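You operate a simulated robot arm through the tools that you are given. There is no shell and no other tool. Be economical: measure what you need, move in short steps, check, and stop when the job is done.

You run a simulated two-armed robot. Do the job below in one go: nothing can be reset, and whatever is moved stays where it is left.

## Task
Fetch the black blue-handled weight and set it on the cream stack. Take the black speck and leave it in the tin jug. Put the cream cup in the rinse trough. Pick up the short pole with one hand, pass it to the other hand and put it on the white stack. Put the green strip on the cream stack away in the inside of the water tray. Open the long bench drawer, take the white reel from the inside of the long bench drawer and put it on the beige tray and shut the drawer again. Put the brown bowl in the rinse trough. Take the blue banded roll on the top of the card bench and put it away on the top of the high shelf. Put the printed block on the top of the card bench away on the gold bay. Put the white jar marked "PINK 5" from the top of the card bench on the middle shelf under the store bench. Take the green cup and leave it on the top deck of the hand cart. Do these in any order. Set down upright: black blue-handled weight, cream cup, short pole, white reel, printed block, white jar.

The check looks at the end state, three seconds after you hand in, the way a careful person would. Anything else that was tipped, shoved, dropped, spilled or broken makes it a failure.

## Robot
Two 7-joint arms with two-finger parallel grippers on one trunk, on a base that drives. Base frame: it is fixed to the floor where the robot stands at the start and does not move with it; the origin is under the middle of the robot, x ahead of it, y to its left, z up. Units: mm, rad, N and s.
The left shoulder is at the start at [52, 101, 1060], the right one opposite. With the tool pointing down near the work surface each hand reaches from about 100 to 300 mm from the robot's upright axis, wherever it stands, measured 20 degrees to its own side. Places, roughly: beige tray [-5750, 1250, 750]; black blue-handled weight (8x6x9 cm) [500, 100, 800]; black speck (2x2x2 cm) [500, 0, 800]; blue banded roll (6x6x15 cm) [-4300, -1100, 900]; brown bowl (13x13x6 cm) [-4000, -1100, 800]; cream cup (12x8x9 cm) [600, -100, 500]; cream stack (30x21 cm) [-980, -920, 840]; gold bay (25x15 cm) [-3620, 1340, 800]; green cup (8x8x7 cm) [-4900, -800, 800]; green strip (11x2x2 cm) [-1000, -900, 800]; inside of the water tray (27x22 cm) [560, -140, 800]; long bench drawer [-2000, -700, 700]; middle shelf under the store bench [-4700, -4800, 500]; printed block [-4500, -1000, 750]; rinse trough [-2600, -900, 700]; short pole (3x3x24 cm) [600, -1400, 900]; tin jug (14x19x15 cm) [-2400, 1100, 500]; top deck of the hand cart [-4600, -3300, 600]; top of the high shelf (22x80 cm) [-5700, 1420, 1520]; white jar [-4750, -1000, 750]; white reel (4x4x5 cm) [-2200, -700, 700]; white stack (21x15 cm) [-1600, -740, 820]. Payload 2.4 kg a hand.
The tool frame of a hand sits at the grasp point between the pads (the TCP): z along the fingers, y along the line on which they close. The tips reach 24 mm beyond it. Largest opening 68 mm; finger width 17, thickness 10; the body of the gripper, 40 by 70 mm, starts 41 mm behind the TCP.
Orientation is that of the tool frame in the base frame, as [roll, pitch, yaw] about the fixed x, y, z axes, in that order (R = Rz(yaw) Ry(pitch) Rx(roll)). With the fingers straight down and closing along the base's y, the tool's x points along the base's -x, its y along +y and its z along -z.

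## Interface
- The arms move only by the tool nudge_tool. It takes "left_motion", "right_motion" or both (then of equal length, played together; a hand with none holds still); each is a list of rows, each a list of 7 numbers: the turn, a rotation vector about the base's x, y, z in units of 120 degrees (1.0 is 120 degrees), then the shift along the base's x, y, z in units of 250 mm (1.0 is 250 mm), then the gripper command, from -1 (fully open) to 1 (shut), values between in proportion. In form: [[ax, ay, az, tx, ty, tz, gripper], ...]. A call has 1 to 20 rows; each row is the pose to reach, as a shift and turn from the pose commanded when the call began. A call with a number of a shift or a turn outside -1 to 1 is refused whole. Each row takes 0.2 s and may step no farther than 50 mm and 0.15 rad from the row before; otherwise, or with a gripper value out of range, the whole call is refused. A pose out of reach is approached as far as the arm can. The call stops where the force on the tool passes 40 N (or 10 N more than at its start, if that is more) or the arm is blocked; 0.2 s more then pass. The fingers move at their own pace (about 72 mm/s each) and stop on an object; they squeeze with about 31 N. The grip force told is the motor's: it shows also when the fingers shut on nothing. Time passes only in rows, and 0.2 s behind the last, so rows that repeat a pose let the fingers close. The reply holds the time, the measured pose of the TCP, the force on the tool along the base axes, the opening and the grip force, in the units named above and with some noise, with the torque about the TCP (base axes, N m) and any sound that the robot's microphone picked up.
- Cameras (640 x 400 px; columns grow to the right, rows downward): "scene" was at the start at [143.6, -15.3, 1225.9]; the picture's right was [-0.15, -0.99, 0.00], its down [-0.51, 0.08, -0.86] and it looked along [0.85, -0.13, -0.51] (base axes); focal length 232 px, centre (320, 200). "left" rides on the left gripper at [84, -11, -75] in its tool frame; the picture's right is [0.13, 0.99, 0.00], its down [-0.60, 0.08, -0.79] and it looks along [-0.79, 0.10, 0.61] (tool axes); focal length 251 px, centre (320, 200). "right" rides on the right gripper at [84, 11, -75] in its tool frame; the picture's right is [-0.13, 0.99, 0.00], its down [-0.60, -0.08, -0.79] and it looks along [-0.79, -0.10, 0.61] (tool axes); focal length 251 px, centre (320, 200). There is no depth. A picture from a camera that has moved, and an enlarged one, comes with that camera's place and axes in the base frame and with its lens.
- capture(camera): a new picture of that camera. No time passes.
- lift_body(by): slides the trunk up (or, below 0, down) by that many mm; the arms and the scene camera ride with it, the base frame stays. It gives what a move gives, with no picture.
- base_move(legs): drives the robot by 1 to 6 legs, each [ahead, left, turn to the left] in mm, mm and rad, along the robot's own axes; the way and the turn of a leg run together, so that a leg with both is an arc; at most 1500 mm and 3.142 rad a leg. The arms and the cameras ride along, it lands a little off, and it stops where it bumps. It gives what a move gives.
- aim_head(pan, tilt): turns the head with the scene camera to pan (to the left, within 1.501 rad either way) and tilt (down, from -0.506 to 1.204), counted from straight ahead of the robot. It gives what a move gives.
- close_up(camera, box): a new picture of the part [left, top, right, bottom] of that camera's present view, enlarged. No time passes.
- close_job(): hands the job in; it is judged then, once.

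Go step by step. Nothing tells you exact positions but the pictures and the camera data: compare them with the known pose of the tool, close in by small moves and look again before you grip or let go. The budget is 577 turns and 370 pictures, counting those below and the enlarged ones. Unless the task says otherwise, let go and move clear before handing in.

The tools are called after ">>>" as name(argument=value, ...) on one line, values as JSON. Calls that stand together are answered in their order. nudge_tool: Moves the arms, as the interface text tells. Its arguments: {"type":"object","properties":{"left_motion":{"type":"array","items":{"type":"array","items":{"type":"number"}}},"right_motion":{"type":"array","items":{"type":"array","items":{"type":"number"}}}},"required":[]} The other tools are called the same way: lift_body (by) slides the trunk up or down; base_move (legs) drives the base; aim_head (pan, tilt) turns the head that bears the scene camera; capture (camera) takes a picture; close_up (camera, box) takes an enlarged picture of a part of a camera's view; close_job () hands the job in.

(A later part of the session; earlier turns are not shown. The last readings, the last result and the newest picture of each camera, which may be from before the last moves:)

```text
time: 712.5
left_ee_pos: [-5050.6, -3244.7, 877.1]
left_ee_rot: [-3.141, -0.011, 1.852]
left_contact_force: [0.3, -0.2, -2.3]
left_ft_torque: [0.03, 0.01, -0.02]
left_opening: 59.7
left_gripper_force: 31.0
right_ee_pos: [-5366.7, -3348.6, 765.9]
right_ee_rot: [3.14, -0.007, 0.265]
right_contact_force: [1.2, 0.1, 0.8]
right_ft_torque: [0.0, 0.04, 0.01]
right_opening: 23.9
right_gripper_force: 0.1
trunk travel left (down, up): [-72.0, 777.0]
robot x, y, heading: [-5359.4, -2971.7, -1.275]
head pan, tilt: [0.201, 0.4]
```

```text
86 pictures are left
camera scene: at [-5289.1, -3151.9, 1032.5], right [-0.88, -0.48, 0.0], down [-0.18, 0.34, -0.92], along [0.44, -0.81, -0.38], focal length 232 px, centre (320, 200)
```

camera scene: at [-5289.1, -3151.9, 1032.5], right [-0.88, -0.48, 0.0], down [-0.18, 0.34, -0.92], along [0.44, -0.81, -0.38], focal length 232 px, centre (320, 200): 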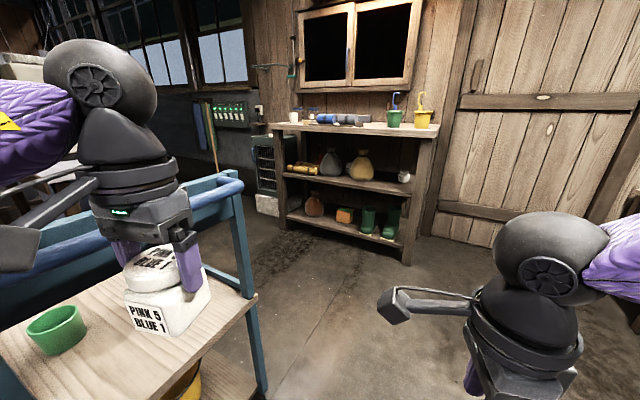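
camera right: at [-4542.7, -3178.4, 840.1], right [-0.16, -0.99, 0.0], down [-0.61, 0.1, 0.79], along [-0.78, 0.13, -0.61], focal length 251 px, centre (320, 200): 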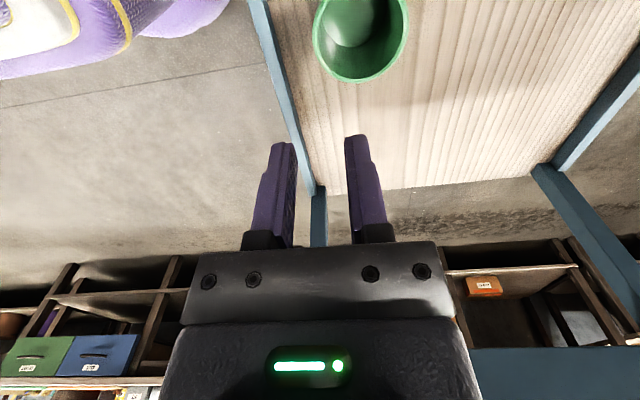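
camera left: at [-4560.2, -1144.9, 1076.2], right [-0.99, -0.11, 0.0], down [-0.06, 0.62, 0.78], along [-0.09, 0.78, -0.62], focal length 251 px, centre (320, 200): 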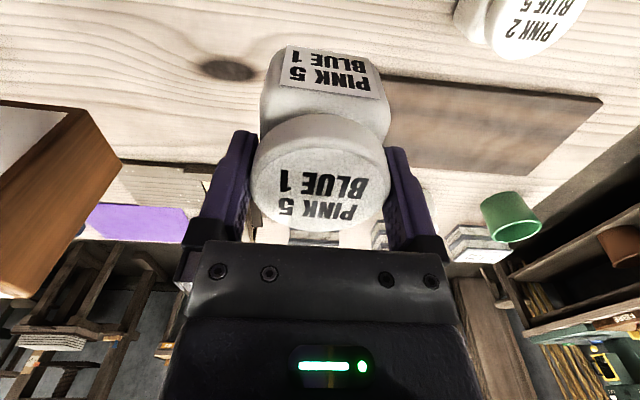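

My left arm met the cart's handle frame. I back straight off and check the cart.

>>> base_move(legs=[[-350, 0, 0], [0, 0, -0.29]])

>>> aim_head(pan=0.75, tilt=0.5)

>>> capture(camera="scene")

```text
time: 715.7
left_ee_pos: [-5243.5, -2999.5, 873.5]
left_ee_rot: [-3.139, -0.022, 1.555]
left_contact_force: [-0.3, 0.9, -1.2]
left_ft_torque: [-0.03, 0.01, -0.03]
left_opening: 59.4
left_gripper_force: 30.7
right_ee_pos: [-5575.2, -3002.1, 762.7]
right_ee_rot: [-3.131, -0.003, -0.035]
right_contact_force: [0.0, 0.6, -0.7]
right_ft_torque: [-0.01, -0.05, -0.01]
right_opening: 23.7
right_gripper_force: 0.1
trunk travel left (down, up): [-72.0, 777.0]
robot x, y, heading: [-5458.6, -2636.5, -1.578]
head pan, tilt: [0.201, 0.4]
```

```text
time: 716.6
left_ee_pos: [-5243.4, -2999.3, 873.1]
left_ee_rot: [-3.138, -0.021, 1.553]
left_contact_force: [0.2, -0.4, -1.4]
left_ft_torque: [0.03, 0.03, -0.01]
left_opening: 59.7
left_gripper_force: 30.9
right_ee_pos: [-5576.3, -3002.8, 763.6]
right_ee_rot: [-3.133, -0.005, -0.034]
right_contact_force: [0.6, 0.0, -0.6]
right_ft_torque: [0.0, 0.01, -0.03]
right_opening: 23.7
right_gripper_force: 0.1
trunk travel left (down, up): [-72.0, 777.0]
robot x, y, heading: [-5461.2, -2635.0, -1.572]
head pan, tilt: [0.75, 0.499]
```

```text
85 pictures are left
camera scene: at [-5399.0, -2816.7, 1021.4], right [-0.73, -0.68, 0.0], down [-0.32, 0.35, -0.88], along [0.6, -0.65, -0.48], focal length 232 px, centre (320, 200)
```

scene: 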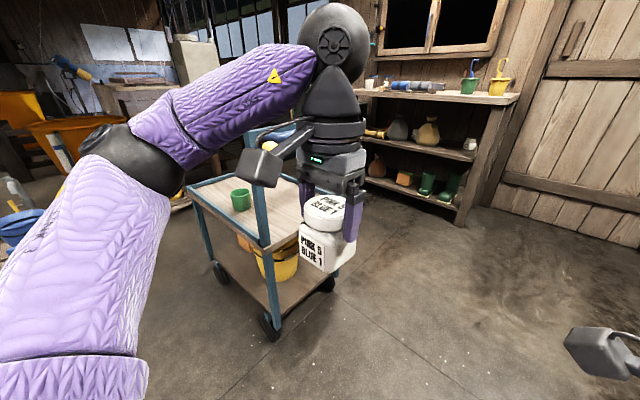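

>>> close_up(camera="scene", box=[170, 120, 350, 350])

```text
1.74 times, centred on (260, 235) of scene
camera zoom: at [-5399.0, -2816.7, 1021.4], right [-0.73, -0.68, 0.0], down [-0.32, 0.35, -0.88], along [0.6, -0.65, -0.48], focal length 404 px, centre (424, 139)
```

zoom: 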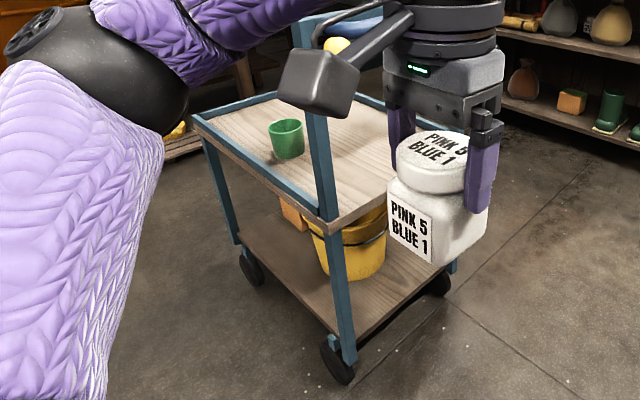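

The cart and the cup look unmoved. I raise the trunk so both arms clear the handle frame, and pass further out.

>>> lift_body(by=200)

>>> base_move(legs=[[1200, 0, 0]])

>>> aim_head(pan=0.4, tilt=0.5)

>>> capture(camera="scene")

```text
time: 718.8
left_ee_pos: [-5242.4, -2998.7, 1071.5]
left_ee_rot: [-3.138, -0.021, 1.552]
left_contact_force: [-0.2, 0.1, -2.0]
left_ft_torque: [-0.03, -0.01, -0.02]
left_opening: 59.4
left_gripper_force: 32.0
right_ee_pos: [-5575.5, -3003.7, 961.3]
right_ee_rot: [-3.134, -0.004, -0.036]
right_contact_force: [0.0, 0.1, -0.6]
right_ft_torque: [0.0, 0.0, -0.01]
right_opening: 23.6
right_gripper_force: 0.1
trunk travel left (down, up): [-272.0, 577.0]
robot x, y, heading: [-5459.6, -2634.1, -1.576]
head pan, tilt: [0.75, 0.499]
```

```text
time: 724.9
left_ee_pos: [-5243.1, -4202.3, 1072.7]
left_ee_rot: [-3.139, -0.023, 1.559]
left_contact_force: [0.1, 0.3, -1.5]
left_ft_torque: [-0.02, -0.03, 0.02]
left_opening: 59.6
left_gripper_force: 30.8
right_ee_pos: [-5574.4, -4209.3, 962.9]
right_ee_rot: [-3.137, -0.005, -0.03]
right_contact_force: [0.1, -0.6, 0.5]
right_ft_torque: [0.03, -0.01, -0.01]
right_opening: 24.0
right_gripper_force: 0.0
trunk travel left (down, up): [-272.0, 577.0]
robot x, y, heading: [-5460.7, -3841.2, -1.57]
head pan, tilt: [0.75, 0.499]
```

```text
time: 725.7
left_ee_pos: [-5244.1, -4203.1, 1072.5]
left_ee_rot: [-3.138, -0.022, 1.559]
left_contact_force: [0.2, -0.3, -2.0]
left_ft_torque: [0.03, 0.01, -0.01]
left_opening: 59.5
left_gripper_force: 30.4
right_ee_pos: [-5575.8, -4208.4, 962.6]
right_ee_rot: [-3.134, -0.004, -0.031]
right_contact_force: [0.3, -0.3, 0.0]
right_ft_torque: [0.0, -0.02, 0.0]
right_opening: 23.7
right_gripper_force: 0.1
trunk travel left (down, up): [-272.0, 577.0]
robot x, y, heading: [-5460.2, -3841.2, -1.568]
head pan, tilt: [0.4, 0.499]
```

```text
83 pictures are left
camera scene: at [-5426.4, -3981.2, 1226.5], right [-0.92, -0.39, 0.0], down [-0.19, 0.44, -0.88], along [0.34, -0.81, -0.48], focal length 232 px, centre (320, 200)
```

scene: 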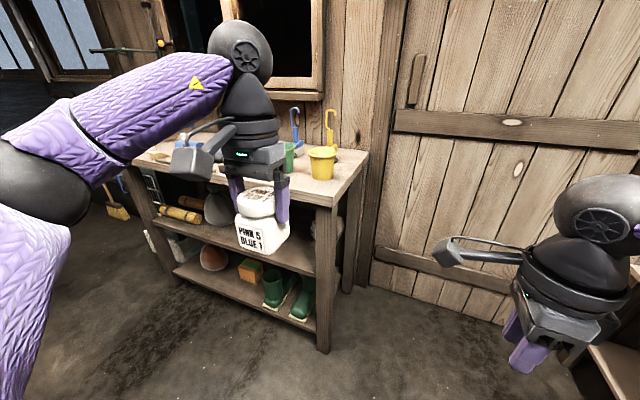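

>>> base_move(legs=[[60, 700, 0]])

>>> lift_body(by=-200)

>>> aim_head(pan=-0.05, tilt=0.4)

>>> capture(camera="scene")

```text
time: 729.6
left_ee_pos: [-4537.2, -4257.1, 1072.7]
left_ee_rot: [-3.138, -0.024, 1.565]
left_contact_force: [-1.8, 0.3, -1.7]
left_ft_torque: [0.01, 0.0, 0.01]
left_opening: 59.5
left_gripper_force: 30.9
right_ee_pos: [-4869.1, -4267.5, 963.0]
right_ee_rot: [-3.134, -0.005, -0.024]
right_contact_force: [0.8, 0.0, 0.1]
right_ft_torque: [-0.03, 0.04, 0.01]
right_opening: 23.8
right_gripper_force: 0.0
trunk travel left (down, up): [-272.0, 577.0]
robot x, y, heading: [-4757.4, -3895.4, -1.562]
head pan, tilt: [0.4, 0.499]
```

```text
time: 731.8
left_ee_pos: [-4537.6, -4258.3, 872.9]
left_ee_rot: [-3.138, -0.021, 1.564]
left_contact_force: [-0.6, -0.3, -1.8]
left_ft_torque: [0.01, -0.01, 0.03]
left_opening: 59.6
left_gripper_force: 31.2
right_ee_pos: [-4870.4, -4265.9, 763.1]
right_ee_rot: [-3.135, -0.001, -0.025]
right_contact_force: [-0.8, 0.0, 0.3]
right_ft_torque: [0.0, 0.0, 0.0]
right_opening: 23.9
right_gripper_force: 0.1
trunk travel left (down, up): [-72.0, 777.0]
robot x, y, heading: [-4759.3, -3896.6, -1.564]
head pan, tilt: [0.4, 0.499]
```

```text
time: 732.7
left_ee_pos: [-4536.4, -4257.7, 873.1]
left_ee_rot: [-3.139, -0.02, 1.565]
left_contact_force: [-0.5, -0.3, -1.3]
left_ft_torque: [-0.03, 0.0, -0.01]
left_opening: 59.5
left_gripper_force: 31.5
right_ee_pos: [-4868.8, -4266.6, 762.7]
right_ee_rot: [-3.135, -0.004, -0.025]
right_contact_force: [0.2, -0.4, 0.1]
right_ft_torque: [0.03, -0.01, -0.02]
right_opening: 23.7
right_gripper_force: 0.2
trunk travel left (down, up): [-72.0, 777.0]
robot x, y, heading: [-4757.2, -3896.9, -1.564]
head pan, tilt: [-0.051, 0.4]
```

```text
82 pictures are left
camera scene: at [-4761.3, -4104.0, 1030.5], right [-1.0, 0.04, 0.0], down [0.02, 0.39, -0.92], along [-0.04, -0.92, -0.39], focal length 232 px, centre (320, 200)
```

scene: 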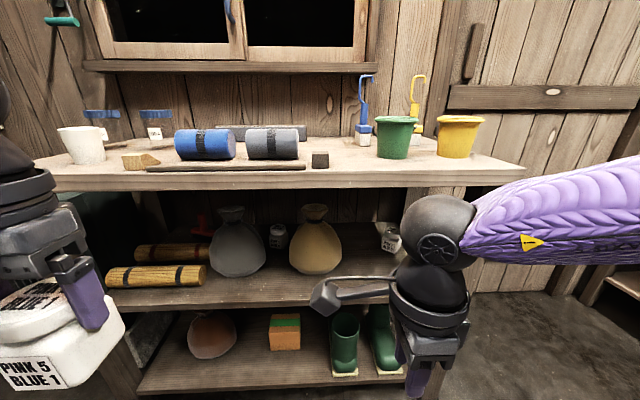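

The middle shelf has a free strip at its front, but a vertical hand would foul the bench top. I'll set the jar on the bench top's free front strip first and re-grip it with the hand pitched forward.

>>> lift_body(by=200)

>>> base_move(legs=[[0, -380, -0.008], [250, 0, 0]])

>>> aim_head(pan=0.3, tilt=0.6)

>>> capture(camera="scene")

>>> capture(camera="left")

```text
time: 734.9
left_ee_pos: [-4537.0, -4258.1, 1072.8]
left_ee_rot: [-3.139, -0.02, 1.564]
left_contact_force: [0.0, -0.4, -1.6]
left_ft_torque: [0.02, -0.01, -0.01]
left_opening: 59.3
left_gripper_force: 31.1
right_ee_pos: [-4869.5, -4267.0, 963.0]
right_ee_rot: [-3.134, -0.004, -0.026]
right_contact_force: [-0.8, -0.8, 1.1]
right_ft_torque: [0.01, 0.01, 0.03]
right_opening: 24.1
right_gripper_force: 0.0
trunk travel left (down, up): [-272.0, 577.0]
robot x, y, heading: [-4757.8, -3900.8, -1.564]
head pan, tilt: [-0.051, 0.4]
```

```text
time: 738.6
left_ee_pos: [-4913.0, -4506.1, 1073.6]
left_ee_rot: [-3.14, -0.02, 1.561]
left_contact_force: [-0.6, 0.1, -2.1]
left_ft_torque: [0.02, 0.03, -0.03]
left_opening: 59.6
left_gripper_force: 31.2
right_ee_pos: [-5246.1, -4513.8, 962.3]
right_ee_rot: [-3.136, -0.003, -0.027]
right_contact_force: [0.0, -0.7, 0.0]
right_ft_torque: [0.01, -0.01, 0.03]
right_opening: 23.6
right_gripper_force: 0.0
trunk travel left (down, up): [-272.0, 577.0]
robot x, y, heading: [-5135.1, -4146.4, -1.564]
head pan, tilt: [-0.051, 0.4]
```

```text
time: 739.5
left_ee_pos: [-4912.4, -4505.1, 1071.9]
left_ee_rot: [-3.138, -0.022, 1.561]
left_contact_force: [0.6, -0.3, -2.8]
left_ft_torque: [-0.01, 0.04, 0.0]
left_opening: 59.4
left_gripper_force: 31.4
right_ee_pos: [-5246.1, -4513.4, 962.5]
right_ee_rot: [-3.136, -0.003, -0.027]
right_contact_force: [-0.2, -0.8, -0.2]
right_ft_torque: [-0.02, 0.0, -0.03]
right_opening: 23.6
right_gripper_force: 0.0
trunk travel left (down, up): [-272.0, 577.0]
robot x, y, heading: [-5135.3, -4143.5, -1.568]
head pan, tilt: [0.3, 0.6]
```

```text
81 pictures are left
camera scene: at [-5107.1, -4285.6, 1217.5], right [-0.95, -0.3, 0.0], down [-0.17, 0.54, -0.83], along [0.25, -0.79, -0.56], focal length 232 px, centre (320, 200)
```

scene: 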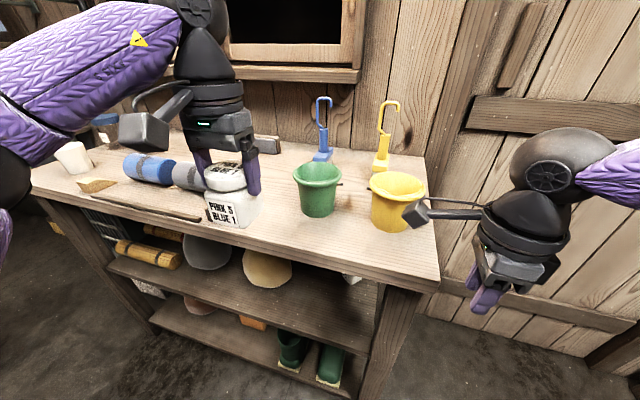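

```text
80 pictures are left
camera left: at [-4924.2, -4423.4, 1149.2], right [0.99, 0.12, 0.0], down [0.08, -0.62, 0.78], along [0.09, -0.77, -0.63], focal length 251 px, centre (320, 200)
```

left: 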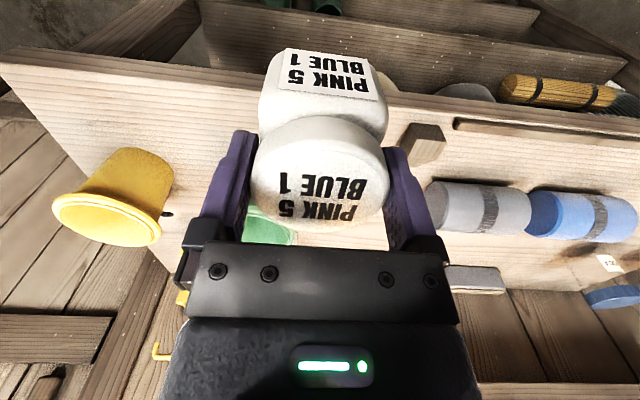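

I raise the right hand clear of the yellow pot, move in, and lower the jar onto the bench-top strip.

>>> nudge_tool(right_motion=[[0, 0, 0, 0, 0.05, 0.15, -1], [0, 0, 0, 0, 0.1, 0.3, -1], [0, 0, 0, 0, 0.1, 0.4, -1]])

>>> base_move(legs=[[117, 0, 0]])

>>> nudge_tool(left_motion=[[0, 0, 0, 0, 0, -0.15, 1], [0, 0, 0, 0, 0, -0.3, 1], [0, 0, 0, 0, 0, -0.44, 1]])

>>> capture(camera="scene")

```text
time: 740.3
left_ee_pos: [-4914.0, -4506.2, 1073.6]
left_ee_rot: [-3.138, -0.021, 1.561]
left_contact_force: [-0.6, 0.6, -1.6]
left_ft_torque: [-0.02, 0.02, -0.01]
left_opening: 59.6
left_gripper_force: 31.2
right_ee_pos: [-5245.4, -4487.8, 1062.3]
right_ee_rot: [-3.132, -0.003, -0.026]
right_contact_force: [0.2, -0.8, -1.2]
right_ft_torque: [0.0, -0.02, 0.02]
right_opening: 68.0
right_gripper_force: 0.1
trunk travel left (down, up): [-272.0, 577.0]
robot x, y, heading: [-5132.1, -4145.9, -1.566]
head pan, tilt: [0.3, 0.6]
```

```text
time: 741.5
left_ee_pos: [-4913.5, -4624.5, 1071.9]
left_ee_rot: [-3.138, -0.021, 1.559]
left_contact_force: [1.2, 0.3, -2.2]
left_ft_torque: [0.02, 0.03, 0.0]
left_opening: 59.4
left_gripper_force: 31.2
right_ee_pos: [-5243.7, -4607.0, 1062.1]
right_ee_rot: [-3.134, -0.003, -0.027]
right_contact_force: [-0.8, 0.0, -0.2]
right_ft_torque: [-0.03, -0.03, 0.0]
right_opening: 68.1
right_gripper_force: 0.1
trunk travel left (down, up): [-272.0, 577.0]
robot x, y, heading: [-5131.9, -4261.4, -1.565]
head pan, tilt: [0.3, 0.6]
```

```text
time: 742.3
left_ee_pos: [-4914.8, -4623.6, 964.8]
left_ee_rot: [-3.139, -0.014, 1.563]
left_contact_force: [3.1, -0.3, 24.2]
left_ft_torque: [-0.06, -0.31, 0.01]
left_opening: 59.8
left_gripper_force: 30.4
right_ee_pos: [-5245.9, -4605.6, 1064.3]
right_ee_rot: [-3.135, -0.004, -0.028]
right_contact_force: [-1.1, -1.1, 0.1]
right_ft_torque: [-0.01, -0.02, -0.02]
right_opening: 68.0
right_gripper_force: 0.1
trunk travel left (down, up): [-272.0, 577.0]
robot x, y, heading: [-5133.8, -4263.9, -1.566]
head pan, tilt: [0.3, 0.6]
```

```text
79 pictures are left
camera scene: at [-5107.2, -4403.0, 1218.1], right [-0.95, -0.3, 0.0], down [-0.17, 0.54, -0.83], along [0.25, -0.79, -0.56], focal length 232 px, centre (320, 200)
```

scene: 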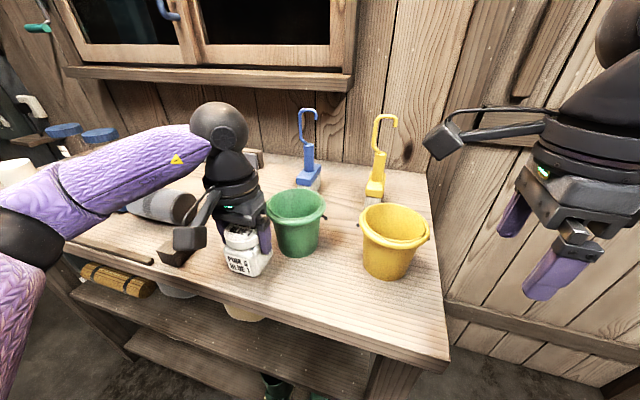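

It stands on the bench top (z≈904). I release and rise.

>>> nudge_tool(left_motion=[[0, 0, 0, 0, 0, 0.012, 1], [0, 0, 0, 0, 0, 0.012, -1], [0, 0, 0, 0, 0, 0.012, -1], [0, 0, 0, 0, 0, 0.012, -1], [0, 0, 0, 0, 0, 0.12, -1], [0, 0, 0, 0, 0, 0.3, -1], [0, 0, 0, 0, 0, 0.42, -1]])

>>> base_move(legs=[[-150, 0, 0]])

>>> capture(camera="scene")

```text
time: 743.9
left_ee_pos: [-4915.1, -4626.8, 1068.8]
left_ee_rot: [-3.138, -0.02, 1.561]
left_contact_force: [-0.1, -0.5, -0.2]
left_ft_torque: [-0.03, -0.01, -0.03]
left_opening: 68.3
left_gripper_force: 0.0
right_ee_pos: [-5244.4, -4608.3, 1063.1]
right_ee_rot: [-3.134, -0.003, -0.028]
right_contact_force: [-0.4, 0.7, -0.4]
right_ft_torque: [0.03, 0.0, -0.02]
right_opening: 67.8
right_gripper_force: 0.0
trunk travel left (down, up): [-272.0, 577.0]
robot x, y, heading: [-5135.2, -4260.1, -1.566]
head pan, tilt: [0.3, 0.6]
```

```text
time: 745.3
left_ee_pos: [-4915.2, -4473.4, 1068.2]
left_ee_rot: [-3.138, -0.02, 1.558]
left_contact_force: [-0.6, 0.7, 0.6]
left_ft_torque: [0.0, 0.02, 0.02]
left_opening: 67.8
left_gripper_force: 0.1
right_ee_pos: [-5246.5, -4454.2, 1062.6]
right_ee_rot: [-3.135, -0.005, -0.031]
right_contact_force: [-0.4, -0.2, -0.3]
right_ft_torque: [-0.03, -0.03, -0.01]
right_opening: 68.2
right_gripper_force: 0.0
trunk travel left (down, up): [-272.0, 577.0]
robot x, y, heading: [-5133.9, -4111.8, -1.57]
head pan, tilt: [0.3, 0.6]
```

```text
78 pictures are left
camera scene: at [-5107.4, -4252.0, 1217.5], right [-0.96, -0.3, 0.0], down [-0.17, 0.54, -0.83], along [0.24, -0.79, -0.56], focal length 232 px, centre (320, 200)
```

scene: 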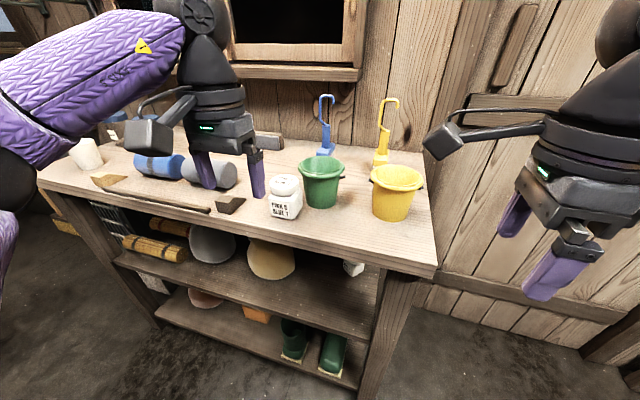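

The jar stands on the strip. I pitch the left hand 50° forward and line up for a re-grip on its lid from the front.

>>> nudge_tool(left_motion=[[-0.068, 0, 0, 0, 0, 0, -1], [-0.136, 0, 0, 0, 0, 0, -1], [-0.204, 0, 0, 0, 0, 0, -1], [-0.272, 0, 0, 0, 0, 0, -1], [-0.34, 0, 0, 0, 0, 0, -1], [-0.417, 0, 0, 0, 0, 0, -1]])

>>> base_move(legs=[[85, 0, 0]])

>>> capture(camera="left")

>>> capture(camera="scene")

```text
refused: row 6 steps farther than a row can; nothing moved
```

```text
time: 746.4
left_ee_pos: [-4916.1, -4560.3, 1066.9]
left_ee_rot: [-3.139, -0.021, 1.557]
left_contact_force: [0.2, -0.4, 0.6]
left_ft_torque: [0.0, 0.01, -0.01]
left_opening: 67.9
left_gripper_force: 0.1
right_ee_pos: [-5247.3, -4540.2, 1063.2]
right_ee_rot: [-3.133, -0.003, -0.031]
right_contact_force: [-0.5, 0.1, 0.5]
right_ft_torque: [0.0, -0.01, 0.0]
right_opening: 67.9
right_gripper_force: 0.0
trunk travel left (down, up): [-272.0, 577.0]
robot x, y, heading: [-5134.1, -4197.8, -1.576]
head pan, tilt: [0.3, 0.6]
```

```text
77 pictures are left
camera left: at [-4925.9, -4477.8, 1144.1], right [0.99, 0.12, 0.0], down [0.07, -0.62, 0.78], along [0.09, -0.78, -0.63], focal length 251 px, centre (320, 200)
```

left: 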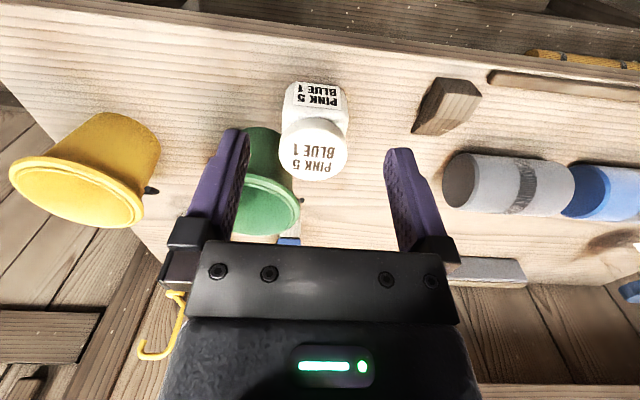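

```text
76 pictures are left
camera scene: at [-5107.6, -4337.6, 1217.4], right [-0.96, -0.29, 0.0], down [-0.17, 0.54, -0.82], along [0.24, -0.79, -0.57], focal length 232 px, centre (320, 200)
```

scene: 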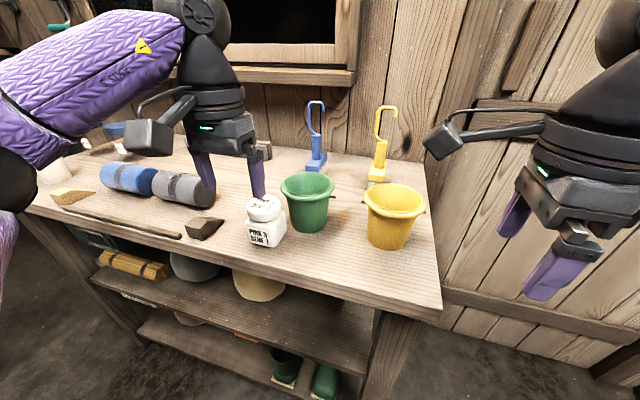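

>>> nudge_tool(left_motion=[[-0.06, 0, 0, 0, 0, 0, -1], [-0.12, 0, 0, 0, 0, 0, -1], [-0.18, 0, 0, 0, 0.02, 0, -1], [-0.24, 0, 0, 0, 0.04, 0, -1], [-0.3, 0, 0, 0, 0.06, -0.04, -1], [-0.36, 0, 0, 0, 0.08, -0.08, -1], [-0.417, 0, 0, 0, 0.1, -0.12, -1]])

>>> capture(camera="left")

>>> capture(camera="scene")

```text
time: 748.0
left_ee_pos: [-4917.4, -4535.8, 1038.3]
left_ee_rot: [3.13, 0.853, 1.548]
left_contact_force: [-0.1, 0.2, 0.5]
left_ft_torque: [0.0, -0.04, -0.04]
left_opening: 67.8
left_gripper_force: 0.2
right_ee_pos: [-5247.9, -4538.7, 1062.6]
right_ee_rot: [-3.136, -0.003, -0.032]
right_contact_force: [-0.2, 0.1, -0.1]
right_ft_torque: [-0.04, 0.02, 0.01]
right_opening: 67.8
right_gripper_force: 0.1
trunk travel left (down, up): [-272.0, 577.0]
robot x, y, heading: [-5134.5, -4195.1, -1.575]
head pan, tilt: [0.3, 0.6]
```

```text
75 pictures are left
camera left: at [-4926.4, -4423.8, 1023.2], right [0.99, 0.07, -0.09], down [0.07, 0.2, 0.98], along [0.09, -0.98, 0.19], focal length 251 px, centre (320, 200)
```

left: 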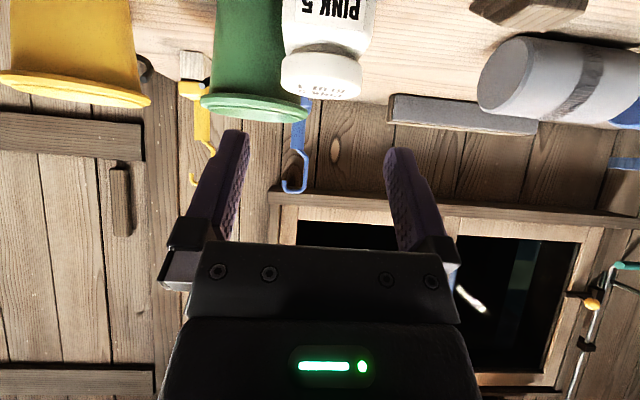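

```text
74 pictures are left
camera scene: at [-5107.6, -4337.1, 1217.4], right [-0.96, -0.29, 0.0], down [-0.17, 0.54, -0.82], along [0.24, -0.79, -0.57], focal length 232 px, centre (320, 200)
```

scene: 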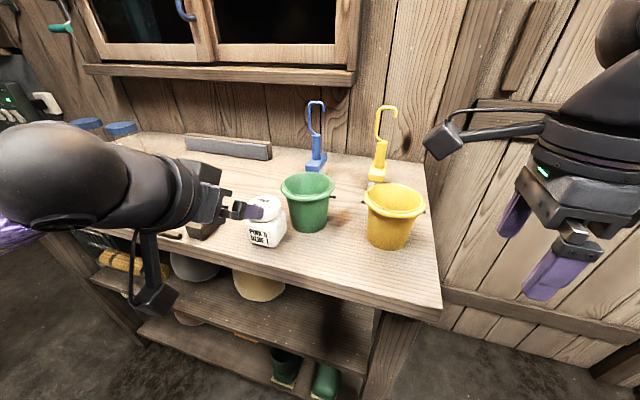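

Lined up. I slide the open fingers onto the lid along their axis and close.

>>> nudge_tool(left_motion=[[0, 0, 0, 0.008, -0.13, -0.12, -1], [0, 0, 0, 0.008, -0.26, -0.235, -1]])

>>> capture(camera="left")

```text
time: 748.6
left_ee_pos: [-4913.8, -4600.4, 980.1]
left_ee_rot: [3.127, 0.854, 1.551]
left_contact_force: [-1.0, 0.4, 0.8]
left_ft_torque: [-0.04, 0.0, -0.02]
left_opening: 68.1
left_gripper_force: 0.1
right_ee_pos: [-5247.1, -4540.4, 1063.3]
right_ee_rot: [-3.134, -0.003, -0.032]
right_contact_force: [-0.2, 1.0, 0.4]
right_ft_torque: [0.01, 0.01, 0.01]
right_opening: 68.0
right_gripper_force: 0.1
trunk travel left (down, up): [-272.0, 577.0]
robot x, y, heading: [-5137.6, -4197.6, -1.571]
head pan, tilt: [0.3, 0.6]
```

```text
73 pictures are left
camera left: at [-4923.9, -4489.1, 964.6], right [0.99, 0.07, -0.09], down [0.07, 0.2, 0.98], along [0.09, -0.98, 0.19], focal length 251 px, centre (320, 200)
```

left: 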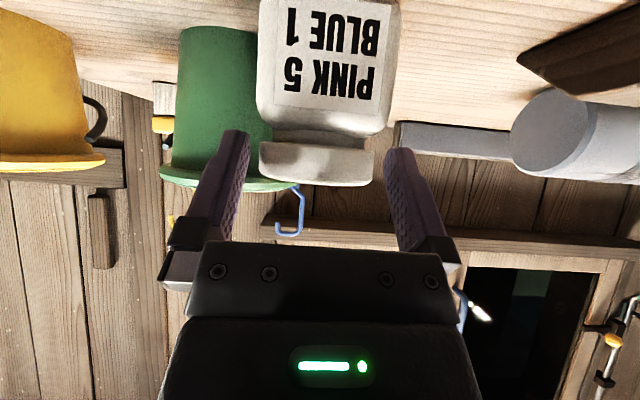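

>>> nudge_tool(left_motion=[[0, 0, 0, -0.006, -0.05, -0.044, -1], [0, 0, 0, -0.006, -0.086, -0.074, -1], [0, 0, 0, -0.006, -0.086, -0.074, 1], [0, 0, 0, -0.006, -0.086, -0.074, 1], [0, 0, 0, -0.006, -0.086, -0.074, 1]])

>>> capture(camera="left")

```text
time: 749.8
left_ee_pos: [-4916.4, -4622.6, 962.4]
left_ee_rot: [3.13, 0.853, 1.549]
left_contact_force: [0.4, -1.5, 3.0]
left_ft_torque: [-0.1, 0.15, 0.04]
left_opening: 59.7
left_gripper_force: 31.1
right_ee_pos: [-5246.5, -4539.6, 1062.2]
right_ee_rot: [-3.135, -0.003, -0.031]
right_contact_force: [-1.0, -0.8, 0.5]
right_ft_torque: [0.01, 0.0, 0.02]
right_opening: 68.0
right_gripper_force: 0.1
trunk travel left (down, up): [-272.0, 577.0]
robot x, y, heading: [-5134.3, -4191.8, -1.577]
head pan, tilt: [0.3, 0.6]
```

```text
72 pictures are left
camera left: at [-4926.0, -4510.6, 947.7], right [0.99, 0.07, -0.09], down [0.07, 0.2, 0.98], along [0.09, -0.98, 0.19], focal length 251 px, centre (320, 200)
```

left: 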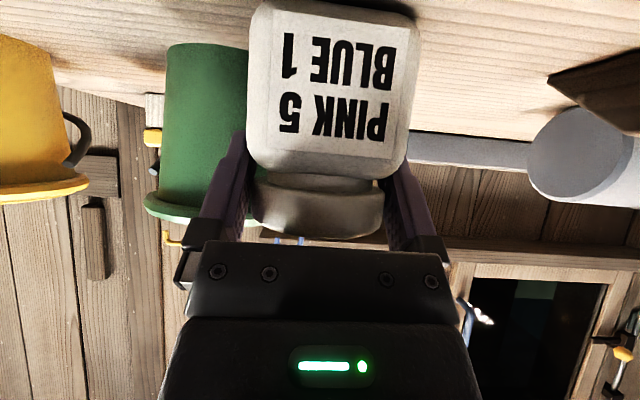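

Gripped on the lid. I lift 40 mm and check that the jar stays straight.

>>> nudge_tool(left_motion=[[0, 0, 0, 0, 0.0, 0.04, 1], [0, 0, 0, 0, 0.0, 0.12, 1], [0, 0, 0, 0, 0.02, 0.2, 1]])

>>> capture(camera="left")

>>> close_up(camera="scene", box=[180, 150, 340, 280])

```text
time: 750.6
left_ee_pos: [-4916.5, -4617.0, 1011.4]
left_ee_rot: [3.129, 0.851, 1.55]
left_contact_force: [-0.1, 0.1, -1.5]
left_ft_torque: [-0.01, 0.0, 0.01]
left_opening: 59.7
left_gripper_force: 31.1
right_ee_pos: [-5247.8, -4539.7, 1063.1]
right_ee_rot: [-3.134, -0.003, -0.032]
right_contact_force: [-0.3, -0.2, 0.6]
right_ft_torque: [0.0, -0.03, -0.02]
right_opening: 68.0
right_gripper_force: 0.0
trunk travel left (down, up): [-272.0, 577.0]
robot x, y, heading: [-5134.2, -4194.0, -1.572]
head pan, tilt: [0.3, 0.6]
```

```text
71 pictures are left
camera left: at [-4926.4, -4504.0, 997.6], right [0.99, 0.07, -0.09], down [0.07, 0.2, 0.98], along [0.09, -0.98, 0.19], focal length 251 px, centre (320, 200)
```

left: 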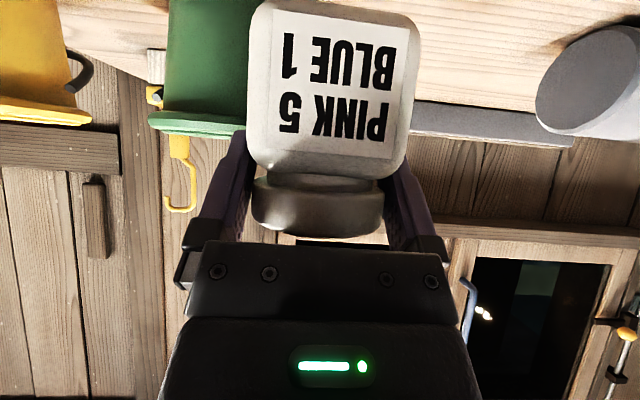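

```text
3.08 times, centred on (260, 215) of scene
camera zoom: at [-5107.6, -4337.2, 1217.4], right [-0.96, -0.29, 0.0], down [-0.17, 0.54, -0.82], along [0.24, -0.79, -0.57], focal length 714 px, centre (505, 154)
```

zoom: 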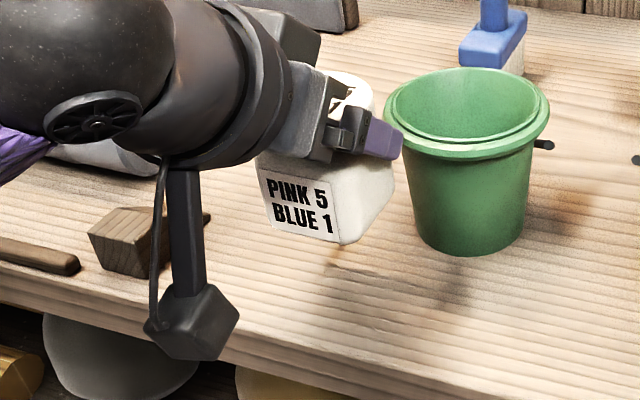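

The jar hangs straight. I back off, raise the right hand, and lower the trunk to shelf height.

>>> base_move(legs=[[-230, 0, 0]])

>>> lift_body(by=-265)

>>> nudge_tool(left_motion=[[0, 0, 0, 0, 0, -0.1, 1], [0, 0, 0, 0, 0, -0.2, 1], [0, 0, 0, 0, 0, -0.3, 1], [0, 0, 0, 0, 0, -0.4, 1], [0, 0, 0, 0, 0, -0.45, 1]], right_motion=[[0, 0, 0, 0, 0, 0.15, -1], [0, 0, 0, 0, 0, 0.3, -1], [0, 0, 0, 0, 0, 0.45, -1], [0, 0, 0, 0, 0, 0.6, -1], [0, 0, 0, 0, 0, 0.75, -1]])

>>> aim_head(pan=0.3, tilt=0.5)

>>> capture(camera="scene")

```text
time: 752.3
left_ee_pos: [-4916.1, -4389.6, 1012.7]
left_ee_rot: [3.129, 0.854, 1.55]
left_contact_force: [0.8, 0.4, -1.7]
left_ft_torque: [0.01, 0.0, 0.02]
left_opening: 59.8
left_gripper_force: 30.6
right_ee_pos: [-5246.8, -4313.2, 1062.8]
right_ee_rot: [-3.134, -0.002, -0.03]
right_contact_force: [0.6, -0.5, -0.8]
right_ft_torque: [-0.03, -0.02, 0.02]
right_opening: 67.9
right_gripper_force: 0.2
trunk travel left (down, up): [-272.0, 577.0]
robot x, y, heading: [-5136.1, -3968.4, -1.57]
head pan, tilt: [0.3, 0.6]
```

```text
time: 755.0
left_ee_pos: [-4915.7, -4389.2, 748.3]
left_ee_rot: [3.127, 0.854, 1.549]
left_contact_force: [-0.4, -0.4, -1.2]
left_ft_torque: [0.01, -0.02, -0.02]
left_opening: 59.8
left_gripper_force: 30.9
right_ee_pos: [-5246.0, -4314.1, 797.7]
right_ee_rot: [-3.136, -0.003, -0.032]
right_contact_force: [0.1, 0.7, 0.6]
right_ft_torque: [0.0, -0.01, 0.03]
right_opening: 68.1
right_gripper_force: 0.0
trunk travel left (down, up): [-7.0, 842.0]
robot x, y, heading: [-5135.6, -3974.1, -1.573]
head pan, tilt: [0.3, 0.6]
```

```text
time: 756.2
left_ee_pos: [-4915.1, -4390.2, 634.9]
left_ee_rot: [3.127, 0.853, 1.55]
left_contact_force: [-0.9, -1.0, -1.7]
left_ft_torque: [0.01, 0.01, -0.02]
left_opening: 59.7
left_gripper_force: 31.1
right_ee_pos: [-5265.2, -4296.0, 928.5]
right_ee_rot: [-3.135, -0.005, -0.032]
right_contact_force: [0.9, 0.6, 0.5]
right_ft_torque: [-0.01, 0.02, -0.03]
right_opening: 68.2
right_gripper_force: 0.1
right hand out of reach, approached as far as the arm can: row 4, 5
trunk travel left (down, up): [-7.0, 842.0]
robot x, y, heading: [-5134.1, -3968.7, -1.575]
head pan, tilt: [0.3, 0.6]
```

```text
time: 756.9
left_ee_pos: [-4916.5, -4391.0, 633.6]
left_ee_rot: [3.128, 0.854, 1.549]
left_contact_force: [0.2, -0.2, -2.0]
left_ft_torque: [-0.01, 0.01, -0.02]
left_opening: 59.9
left_gripper_force: 30.7
right_ee_pos: [-5265.9, -4296.5, 929.2]
right_ee_rot: [-3.136, -0.004, -0.031]
right_contact_force: [-0.9, 0.1, -0.8]
right_ft_torque: [0.01, 0.03, -0.02]
right_opening: 68.1
right_gripper_force: 0.0
trunk travel left (down, up): [-7.0, 842.0]
robot x, y, heading: [-5133.3, -3971.2, -1.568]
head pan, tilt: [0.3, 0.499]
```

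```text
69 pictures are left
camera scene: at [-5106.7, -4195.5, 953.1], right [-0.96, -0.3, 0.0], down [-0.14, 0.46, -0.88], along [0.26, -0.84, -0.48], focal length 232 px, centre (320, 200)
```

scene: 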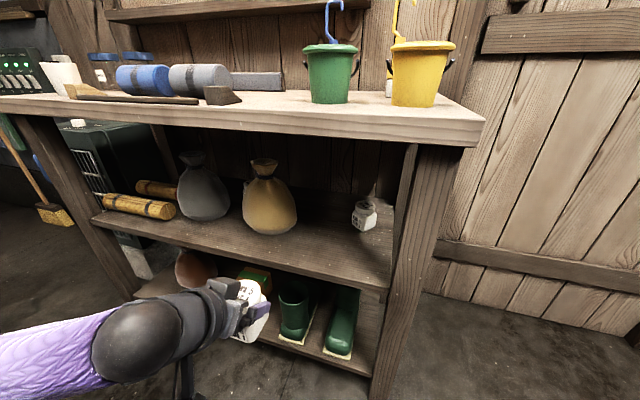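

The free spot on the middle shelf is near (−4945, −4640), between the tan sack and the small jar. I raise slightly and move in.

>>> nudge_tool(left_motion=[[0, 0, 0, 0, 0, 0.08, 1], [0, 0, 0, 0, 0, 0.14, 1]])

>>> base_move(legs=[[170, -28, 0]])

>>> capture(camera="left")

>>> capture(camera="scene")

```text
time: 757.5
left_ee_pos: [-4916.1, -4392.8, 669.6]
left_ee_rot: [3.128, 0.853, 1.551]
left_contact_force: [-0.4, 0.2, -1.1]
left_ft_torque: [0.03, -0.04, 0.01]
left_opening: 59.6
left_gripper_force: 30.5
right_ee_pos: [-5264.6, -4297.1, 928.7]
right_ee_rot: [-3.134, -0.005, -0.031]
right_contact_force: [-0.9, -0.5, -0.9]
right_ft_torque: [-0.01, -0.03, -0.05]
right_opening: 68.1
right_gripper_force: 0.1
trunk travel left (down, up): [-7.0, 842.0]
robot x, y, heading: [-5130.3, -3965.3, -1.566]
head pan, tilt: [0.3, 0.499]
```

```text
time: 758.9
left_ee_pos: [-4941.8, -4565.1, 669.3]
left_ee_rot: [3.13, 0.852, 1.552]
left_contact_force: [0.6, -0.5, -1.3]
left_ft_torque: [-0.02, -0.02, -0.02]
left_opening: 59.7
left_gripper_force: 30.9
right_ee_pos: [-5291.6, -4470.6, 928.1]
right_ee_rot: [-3.135, -0.005, -0.028]
right_contact_force: [-0.3, 0.5, -0.1]
right_ft_torque: [0.02, -0.01, 0.03]
right_opening: 68.0
right_gripper_force: 0.1
trunk travel left (down, up): [-7.0, 842.0]
robot x, y, heading: [-5162.7, -4141.7, -1.569]
head pan, tilt: [0.3, 0.499]
```

```text
68 pictures are left
camera left: at [-4952.7, -4452.7, 654.8], right [0.99, 0.08, -0.09], down [0.07, 0.2, 0.98], along [0.09, -0.98, 0.19], focal length 251 px, centre (320, 200)
```

left: 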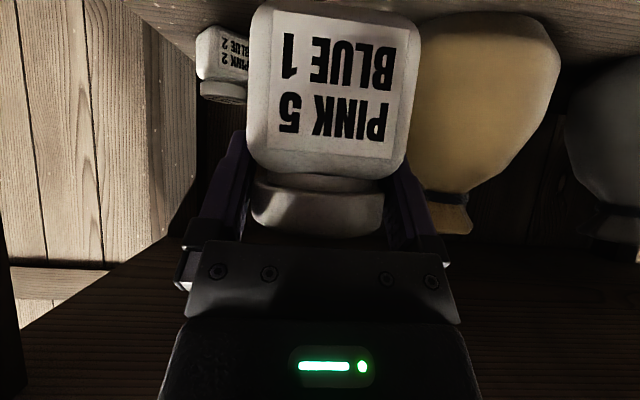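

```text
67 pictures are left
camera scene: at [-5133.5, -4368.2, 953.2], right [-0.95, -0.3, 0.0], down [-0.14, 0.46, -0.88], along [0.26, -0.84, -0.48], focal length 232 px, centre (320, 200)
```

scene: 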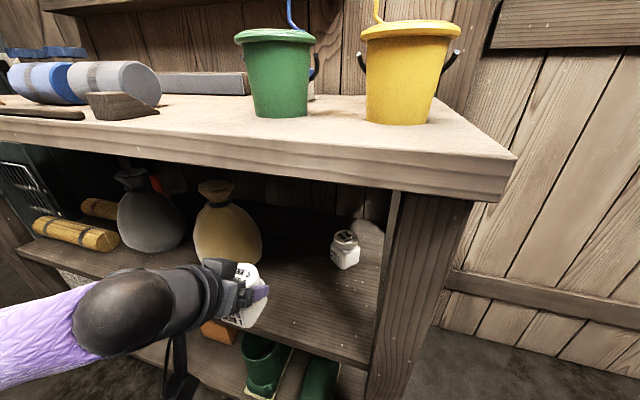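

>>> base_move(legs=[[78, 0, 0]])

>>> nudge_tool(left_motion=[[0, 0, 0, 0, 0, -0.05, 1], [0, 0, 0, 0, 0, -0.1, 1]])

>>> close_up(camera="scene", box=[120, 190, 400, 390])

>>> capture(camera="left")

```text
time: 760.0
left_ee_pos: [-4942.5, -4642.9, 669.3]
left_ee_rot: [3.129, 0.852, 1.553]
left_contact_force: [0.1, -0.1, -1.6]
left_ft_torque: [0.02, 0.02, 0.0]
left_opening: 59.8
left_gripper_force: 30.8
right_ee_pos: [-5292.4, -4547.1, 929.6]
right_ee_rot: [-3.133, -0.005, -0.028]
right_contact_force: [0.3, -0.1, 0.3]
right_ft_torque: [-0.01, 0.0, 0.01]
right_opening: 68.0
right_gripper_force: 0.0
trunk travel left (down, up): [-7.0, 842.0]
robot x, y, heading: [-5161.2, -4221.8, -1.568]
head pan, tilt: [0.3, 0.499]
```

```text
time: 760.6
left_ee_pos: [-4940.4, -4642.6, 644.8]
left_ee_rot: [3.126, 0.851, 1.552]
left_contact_force: [0.0, 0.9, -2.7]
left_ft_torque: [-0.01, 0.01, 0.03]
left_opening: 59.7
left_gripper_force: 30.7
right_ee_pos: [-5290.7, -4547.5, 929.3]
right_ee_rot: [-3.135, -0.006, -0.029]
right_contact_force: [-0.3, -0.2, -0.2]
right_ft_torque: [0.01, 0.02, -0.01]
right_opening: 68.1
right_gripper_force: 0.2
trunk travel left (down, up): [-7.0, 842.0]
robot x, y, heading: [-5165.8, -4221.4, -1.571]
head pan, tilt: [0.3, 0.499]
```

```text
2.00 times, centred on (260, 290) of scene
camera zoom: at [-5133.5, -4445.7, 953.2], right [-0.95, -0.3, 0.0], down [-0.14, 0.46, -0.88], along [0.26, -0.84, -0.48], focal length 464 px, centre (440, 20)
```

zoom: 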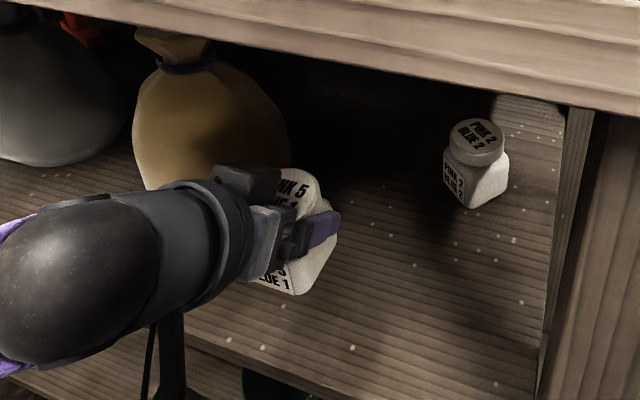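

```text
65 pictures are left
camera left: at [-4951.9, -4530.7, 629.9], right [0.99, 0.08, -0.09], down [0.07, 0.2, 0.98], along [0.09, -0.98, 0.19], focal length 251 px, centre (320, 200)
```

left: 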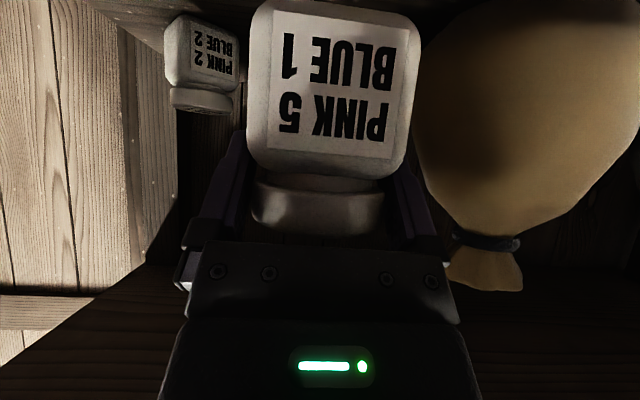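

>>> nudge_tool(left_motion=[[0, 0, 0, -0.08, 0, -0.03, 1], [0, 0, 0, -0.1, 0, -0.08, 1], [0, 0, 0, -0.1, 0, -0.1, 1]])

>>> nudge_tool(left_motion=[[0, 0, 0, 0, 0, -0.02, 1], [0, 0, 0, 0, 0, -0.04, 1]])

>>> close_up(camera="scene", box=[120, 190, 400, 390])

```text
time: 761.4
left_ee_pos: [-4966.2, -4642.0, 618.6]
left_ee_rot: [3.128, 0.852, 1.552]
left_contact_force: [0.3, -0.1, -2.3]
left_ft_torque: [0.01, -0.02, -0.03]
left_opening: 60.0
left_gripper_force: 30.7
right_ee_pos: [-5291.2, -4547.8, 929.0]
right_ee_rot: [-3.135, -0.007, -0.027]
right_contact_force: [-1.1, -0.3, 0.4]
right_ft_torque: [0.03, 0.0, 0.03]
right_opening: 68.2
right_gripper_force: 0.0
trunk travel left (down, up): [-7.0, 842.0]
robot x, y, heading: [-5161.0, -4222.4, -1.572]
head pan, tilt: [0.3, 0.499]
```

```text
time: 762.0
left_ee_pos: [-4967.0, -4642.0, 608.9]
left_ee_rot: [3.128, 0.851, 1.552]
left_contact_force: [-0.1, -0.6, -0.8]
left_ft_torque: [0.01, 0.0, 0.03]
left_opening: 59.7
left_gripper_force: 31.0
right_ee_pos: [-5291.2, -4546.8, 928.9]
right_ee_rot: [-3.135, -0.005, -0.028]
right_contact_force: [-0.3, -0.5, 0.5]
right_ft_torque: [0.04, -0.01, -0.03]
right_opening: 68.2
right_gripper_force: 0.0
trunk travel left (down, up): [-7.0, 842.0]
robot x, y, heading: [-5165.6, -4221.2, -1.572]
head pan, tilt: [0.3, 0.499]
```

```text
2.00 times, centred on (260, 290) of scene
camera zoom: at [-5133.5, -4445.7, 953.2], right [-0.95, -0.3, 0.0], down [-0.14, 0.46, -0.88], along [0.26, -0.84, -0.48], focal length 464 px, centre (440, 20)
```

zoom: 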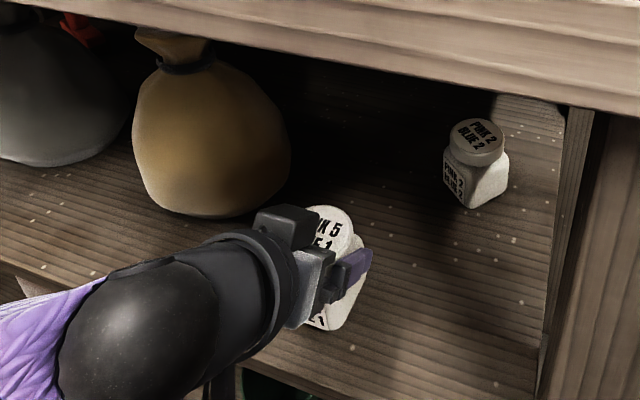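

>>> nudge_tool(left_motion=[[0, 0, 0, 0, 0, -0.02, 1], [0, 0, 0, 0, 0, -0.04, 1]])

>>> nudge_tool(left_motion=[[0, 0, 0, 0, 0, -0.016, 1], [0, 0, 0, 0, 0, -0.032, 1]])

>>> close_up(camera="scene", box=[120, 190, 400, 390])

```text
time: 762.6
left_ee_pos: [-4967.1, -4641.6, 599.3]
left_ee_rot: [3.13, 0.852, 1.554]
left_contact_force: [0.1, 0.3, -1.9]
left_ft_torque: [0.03, 0.01, 0.0]
left_opening: 59.6
left_gripper_force: 31.2
right_ee_pos: [-5291.9, -4547.3, 930.4]
right_ee_rot: [-3.133, -0.006, -0.028]
right_contact_force: [-0.2, 0.5, 1.1]
right_ft_torque: [0.03, 0.0, 0.03]
right_opening: 68.1
right_gripper_force: 0.0
trunk travel left (down, up): [-7.0, 842.0]
robot x, y, heading: [-5162.6, -4223.2, -1.57]
head pan, tilt: [0.3, 0.499]
```

```text
time: 763.2
left_ee_pos: [-4967.4, -4642.9, 591.1]
left_ee_rot: [3.13, 0.853, 1.553]
left_contact_force: [-0.1, 0.6, -1.3]
left_ft_torque: [-0.02, 0.01, 0.0]
left_opening: 59.7
left_gripper_force: 30.6
right_ee_pos: [-5291.2, -4546.6, 929.7]
right_ee_rot: [-3.135, -0.005, -0.028]
right_contact_force: [1.0, 0.8, 0.1]
right_ft_torque: [-0.03, 0.01, -0.01]
right_opening: 68.1
right_gripper_force: 0.0
trunk travel left (down, up): [-7.0, 842.0]
robot x, y, heading: [-5165.1, -4219.3, -1.568]
head pan, tilt: [0.3, 0.499]
```

```text
2.00 times, centred on (260, 290) of scene
camera zoom: at [-5133.5, -4445.7, 953.2], right [-0.95, -0.3, 0.0], down [-0.14, 0.46, -0.88], along [0.26, -0.84, -0.48], focal length 464 px, centre (440, 20)
```

zoom: 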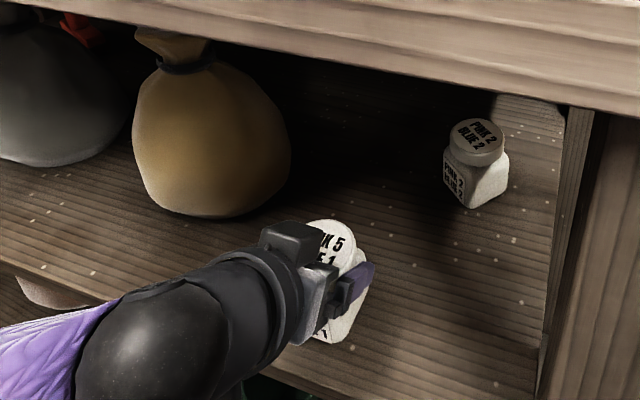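

>>> nudge_tool(left_motion=[[0, 0, 0, 0, 0, -0.016, 1], [0, 0, 0, 0, 0, -0.032, 1]])

>>> nudge_tool(left_motion=[[0, 0, 0, 0, 0, -0.016, 1], [0, 0, 0, 0, 0, -0.032, 1]])

>>> nudge_tool(left_motion=[[0, 0, 0, 0, 0, -0.012, 1], [0, 0, 0, 0, 0, -0.024, 1]])

```text
time: 763.8
left_ee_pos: [-4967.7, -4643.4, 583.6]
left_ee_rot: [3.129, 0.852, 1.553]
left_contact_force: [0.4, 0.5, -1.2]
left_ft_torque: [0.01, 0.02, 0.02]
left_opening: 59.7
left_gripper_force: 31.0
right_ee_pos: [-5291.6, -4547.8, 930.2]
right_ee_rot: [-3.134, -0.004, -0.028]
right_contact_force: [0.9, -0.3, -0.1]
right_ft_torque: [0.0, 0.01, -0.01]
right_opening: 68.0
right_gripper_force: 0.0
trunk travel left (down, up): [-7.0, 842.0]
robot x, y, heading: [-5160.7, -4219.7, -1.569]
head pan, tilt: [0.3, 0.499]
```

```text
time: 764.4
left_ee_pos: [-4969.5, -4642.3, 578.2]
left_ee_rot: [3.133, 0.857, 1.552]
left_contact_force: [-9.1, -1.7, 23.4]
left_ft_torque: [-0.33, 0.42, -0.11]
left_opening: 59.5
left_gripper_force: 30.6
right_ee_pos: [-5292.5, -4546.5, 929.2]
right_ee_rot: [-3.137, -0.005, -0.029]
right_contact_force: [-0.1, 0.0, -1.0]
right_ft_torque: [-0.01, 0.0, -0.01]
right_opening: 68.3
right_gripper_force: 0.0
trunk travel left (down, up): [-7.0, 842.0]
robot x, y, heading: [-5163.2, -4221.9, -1.57]
head pan, tilt: [0.3, 0.499]
```

```text
time: 765.0
left_ee_pos: [-4967.6, -4643.1, 577.3]
left_ee_rot: [3.129, 0.852, 1.551]
left_contact_force: [-10.0, -3.3, 24.9]
left_ft_torque: [-0.27, 0.41, -0.06]
left_opening: 59.9
left_gripper_force: 31.4
left hand out of reach, approached as far as the arm can: row 1, 2
right_ee_pos: [-5293.5, -4546.9, 929.0]
right_ee_rot: [-3.137, -0.007, -0.029]
right_contact_force: [-0.3, 0.1, 0.4]
right_ft_torque: [0.02, 0.0, -0.03]
right_opening: 67.9
right_gripper_force: 0.0
trunk travel left (down, up): [-7.0, 842.0]
robot x, y, heading: [-5160.0, -4221.8, -1.566]
head pan, tilt: [0.3, 0.499]
```

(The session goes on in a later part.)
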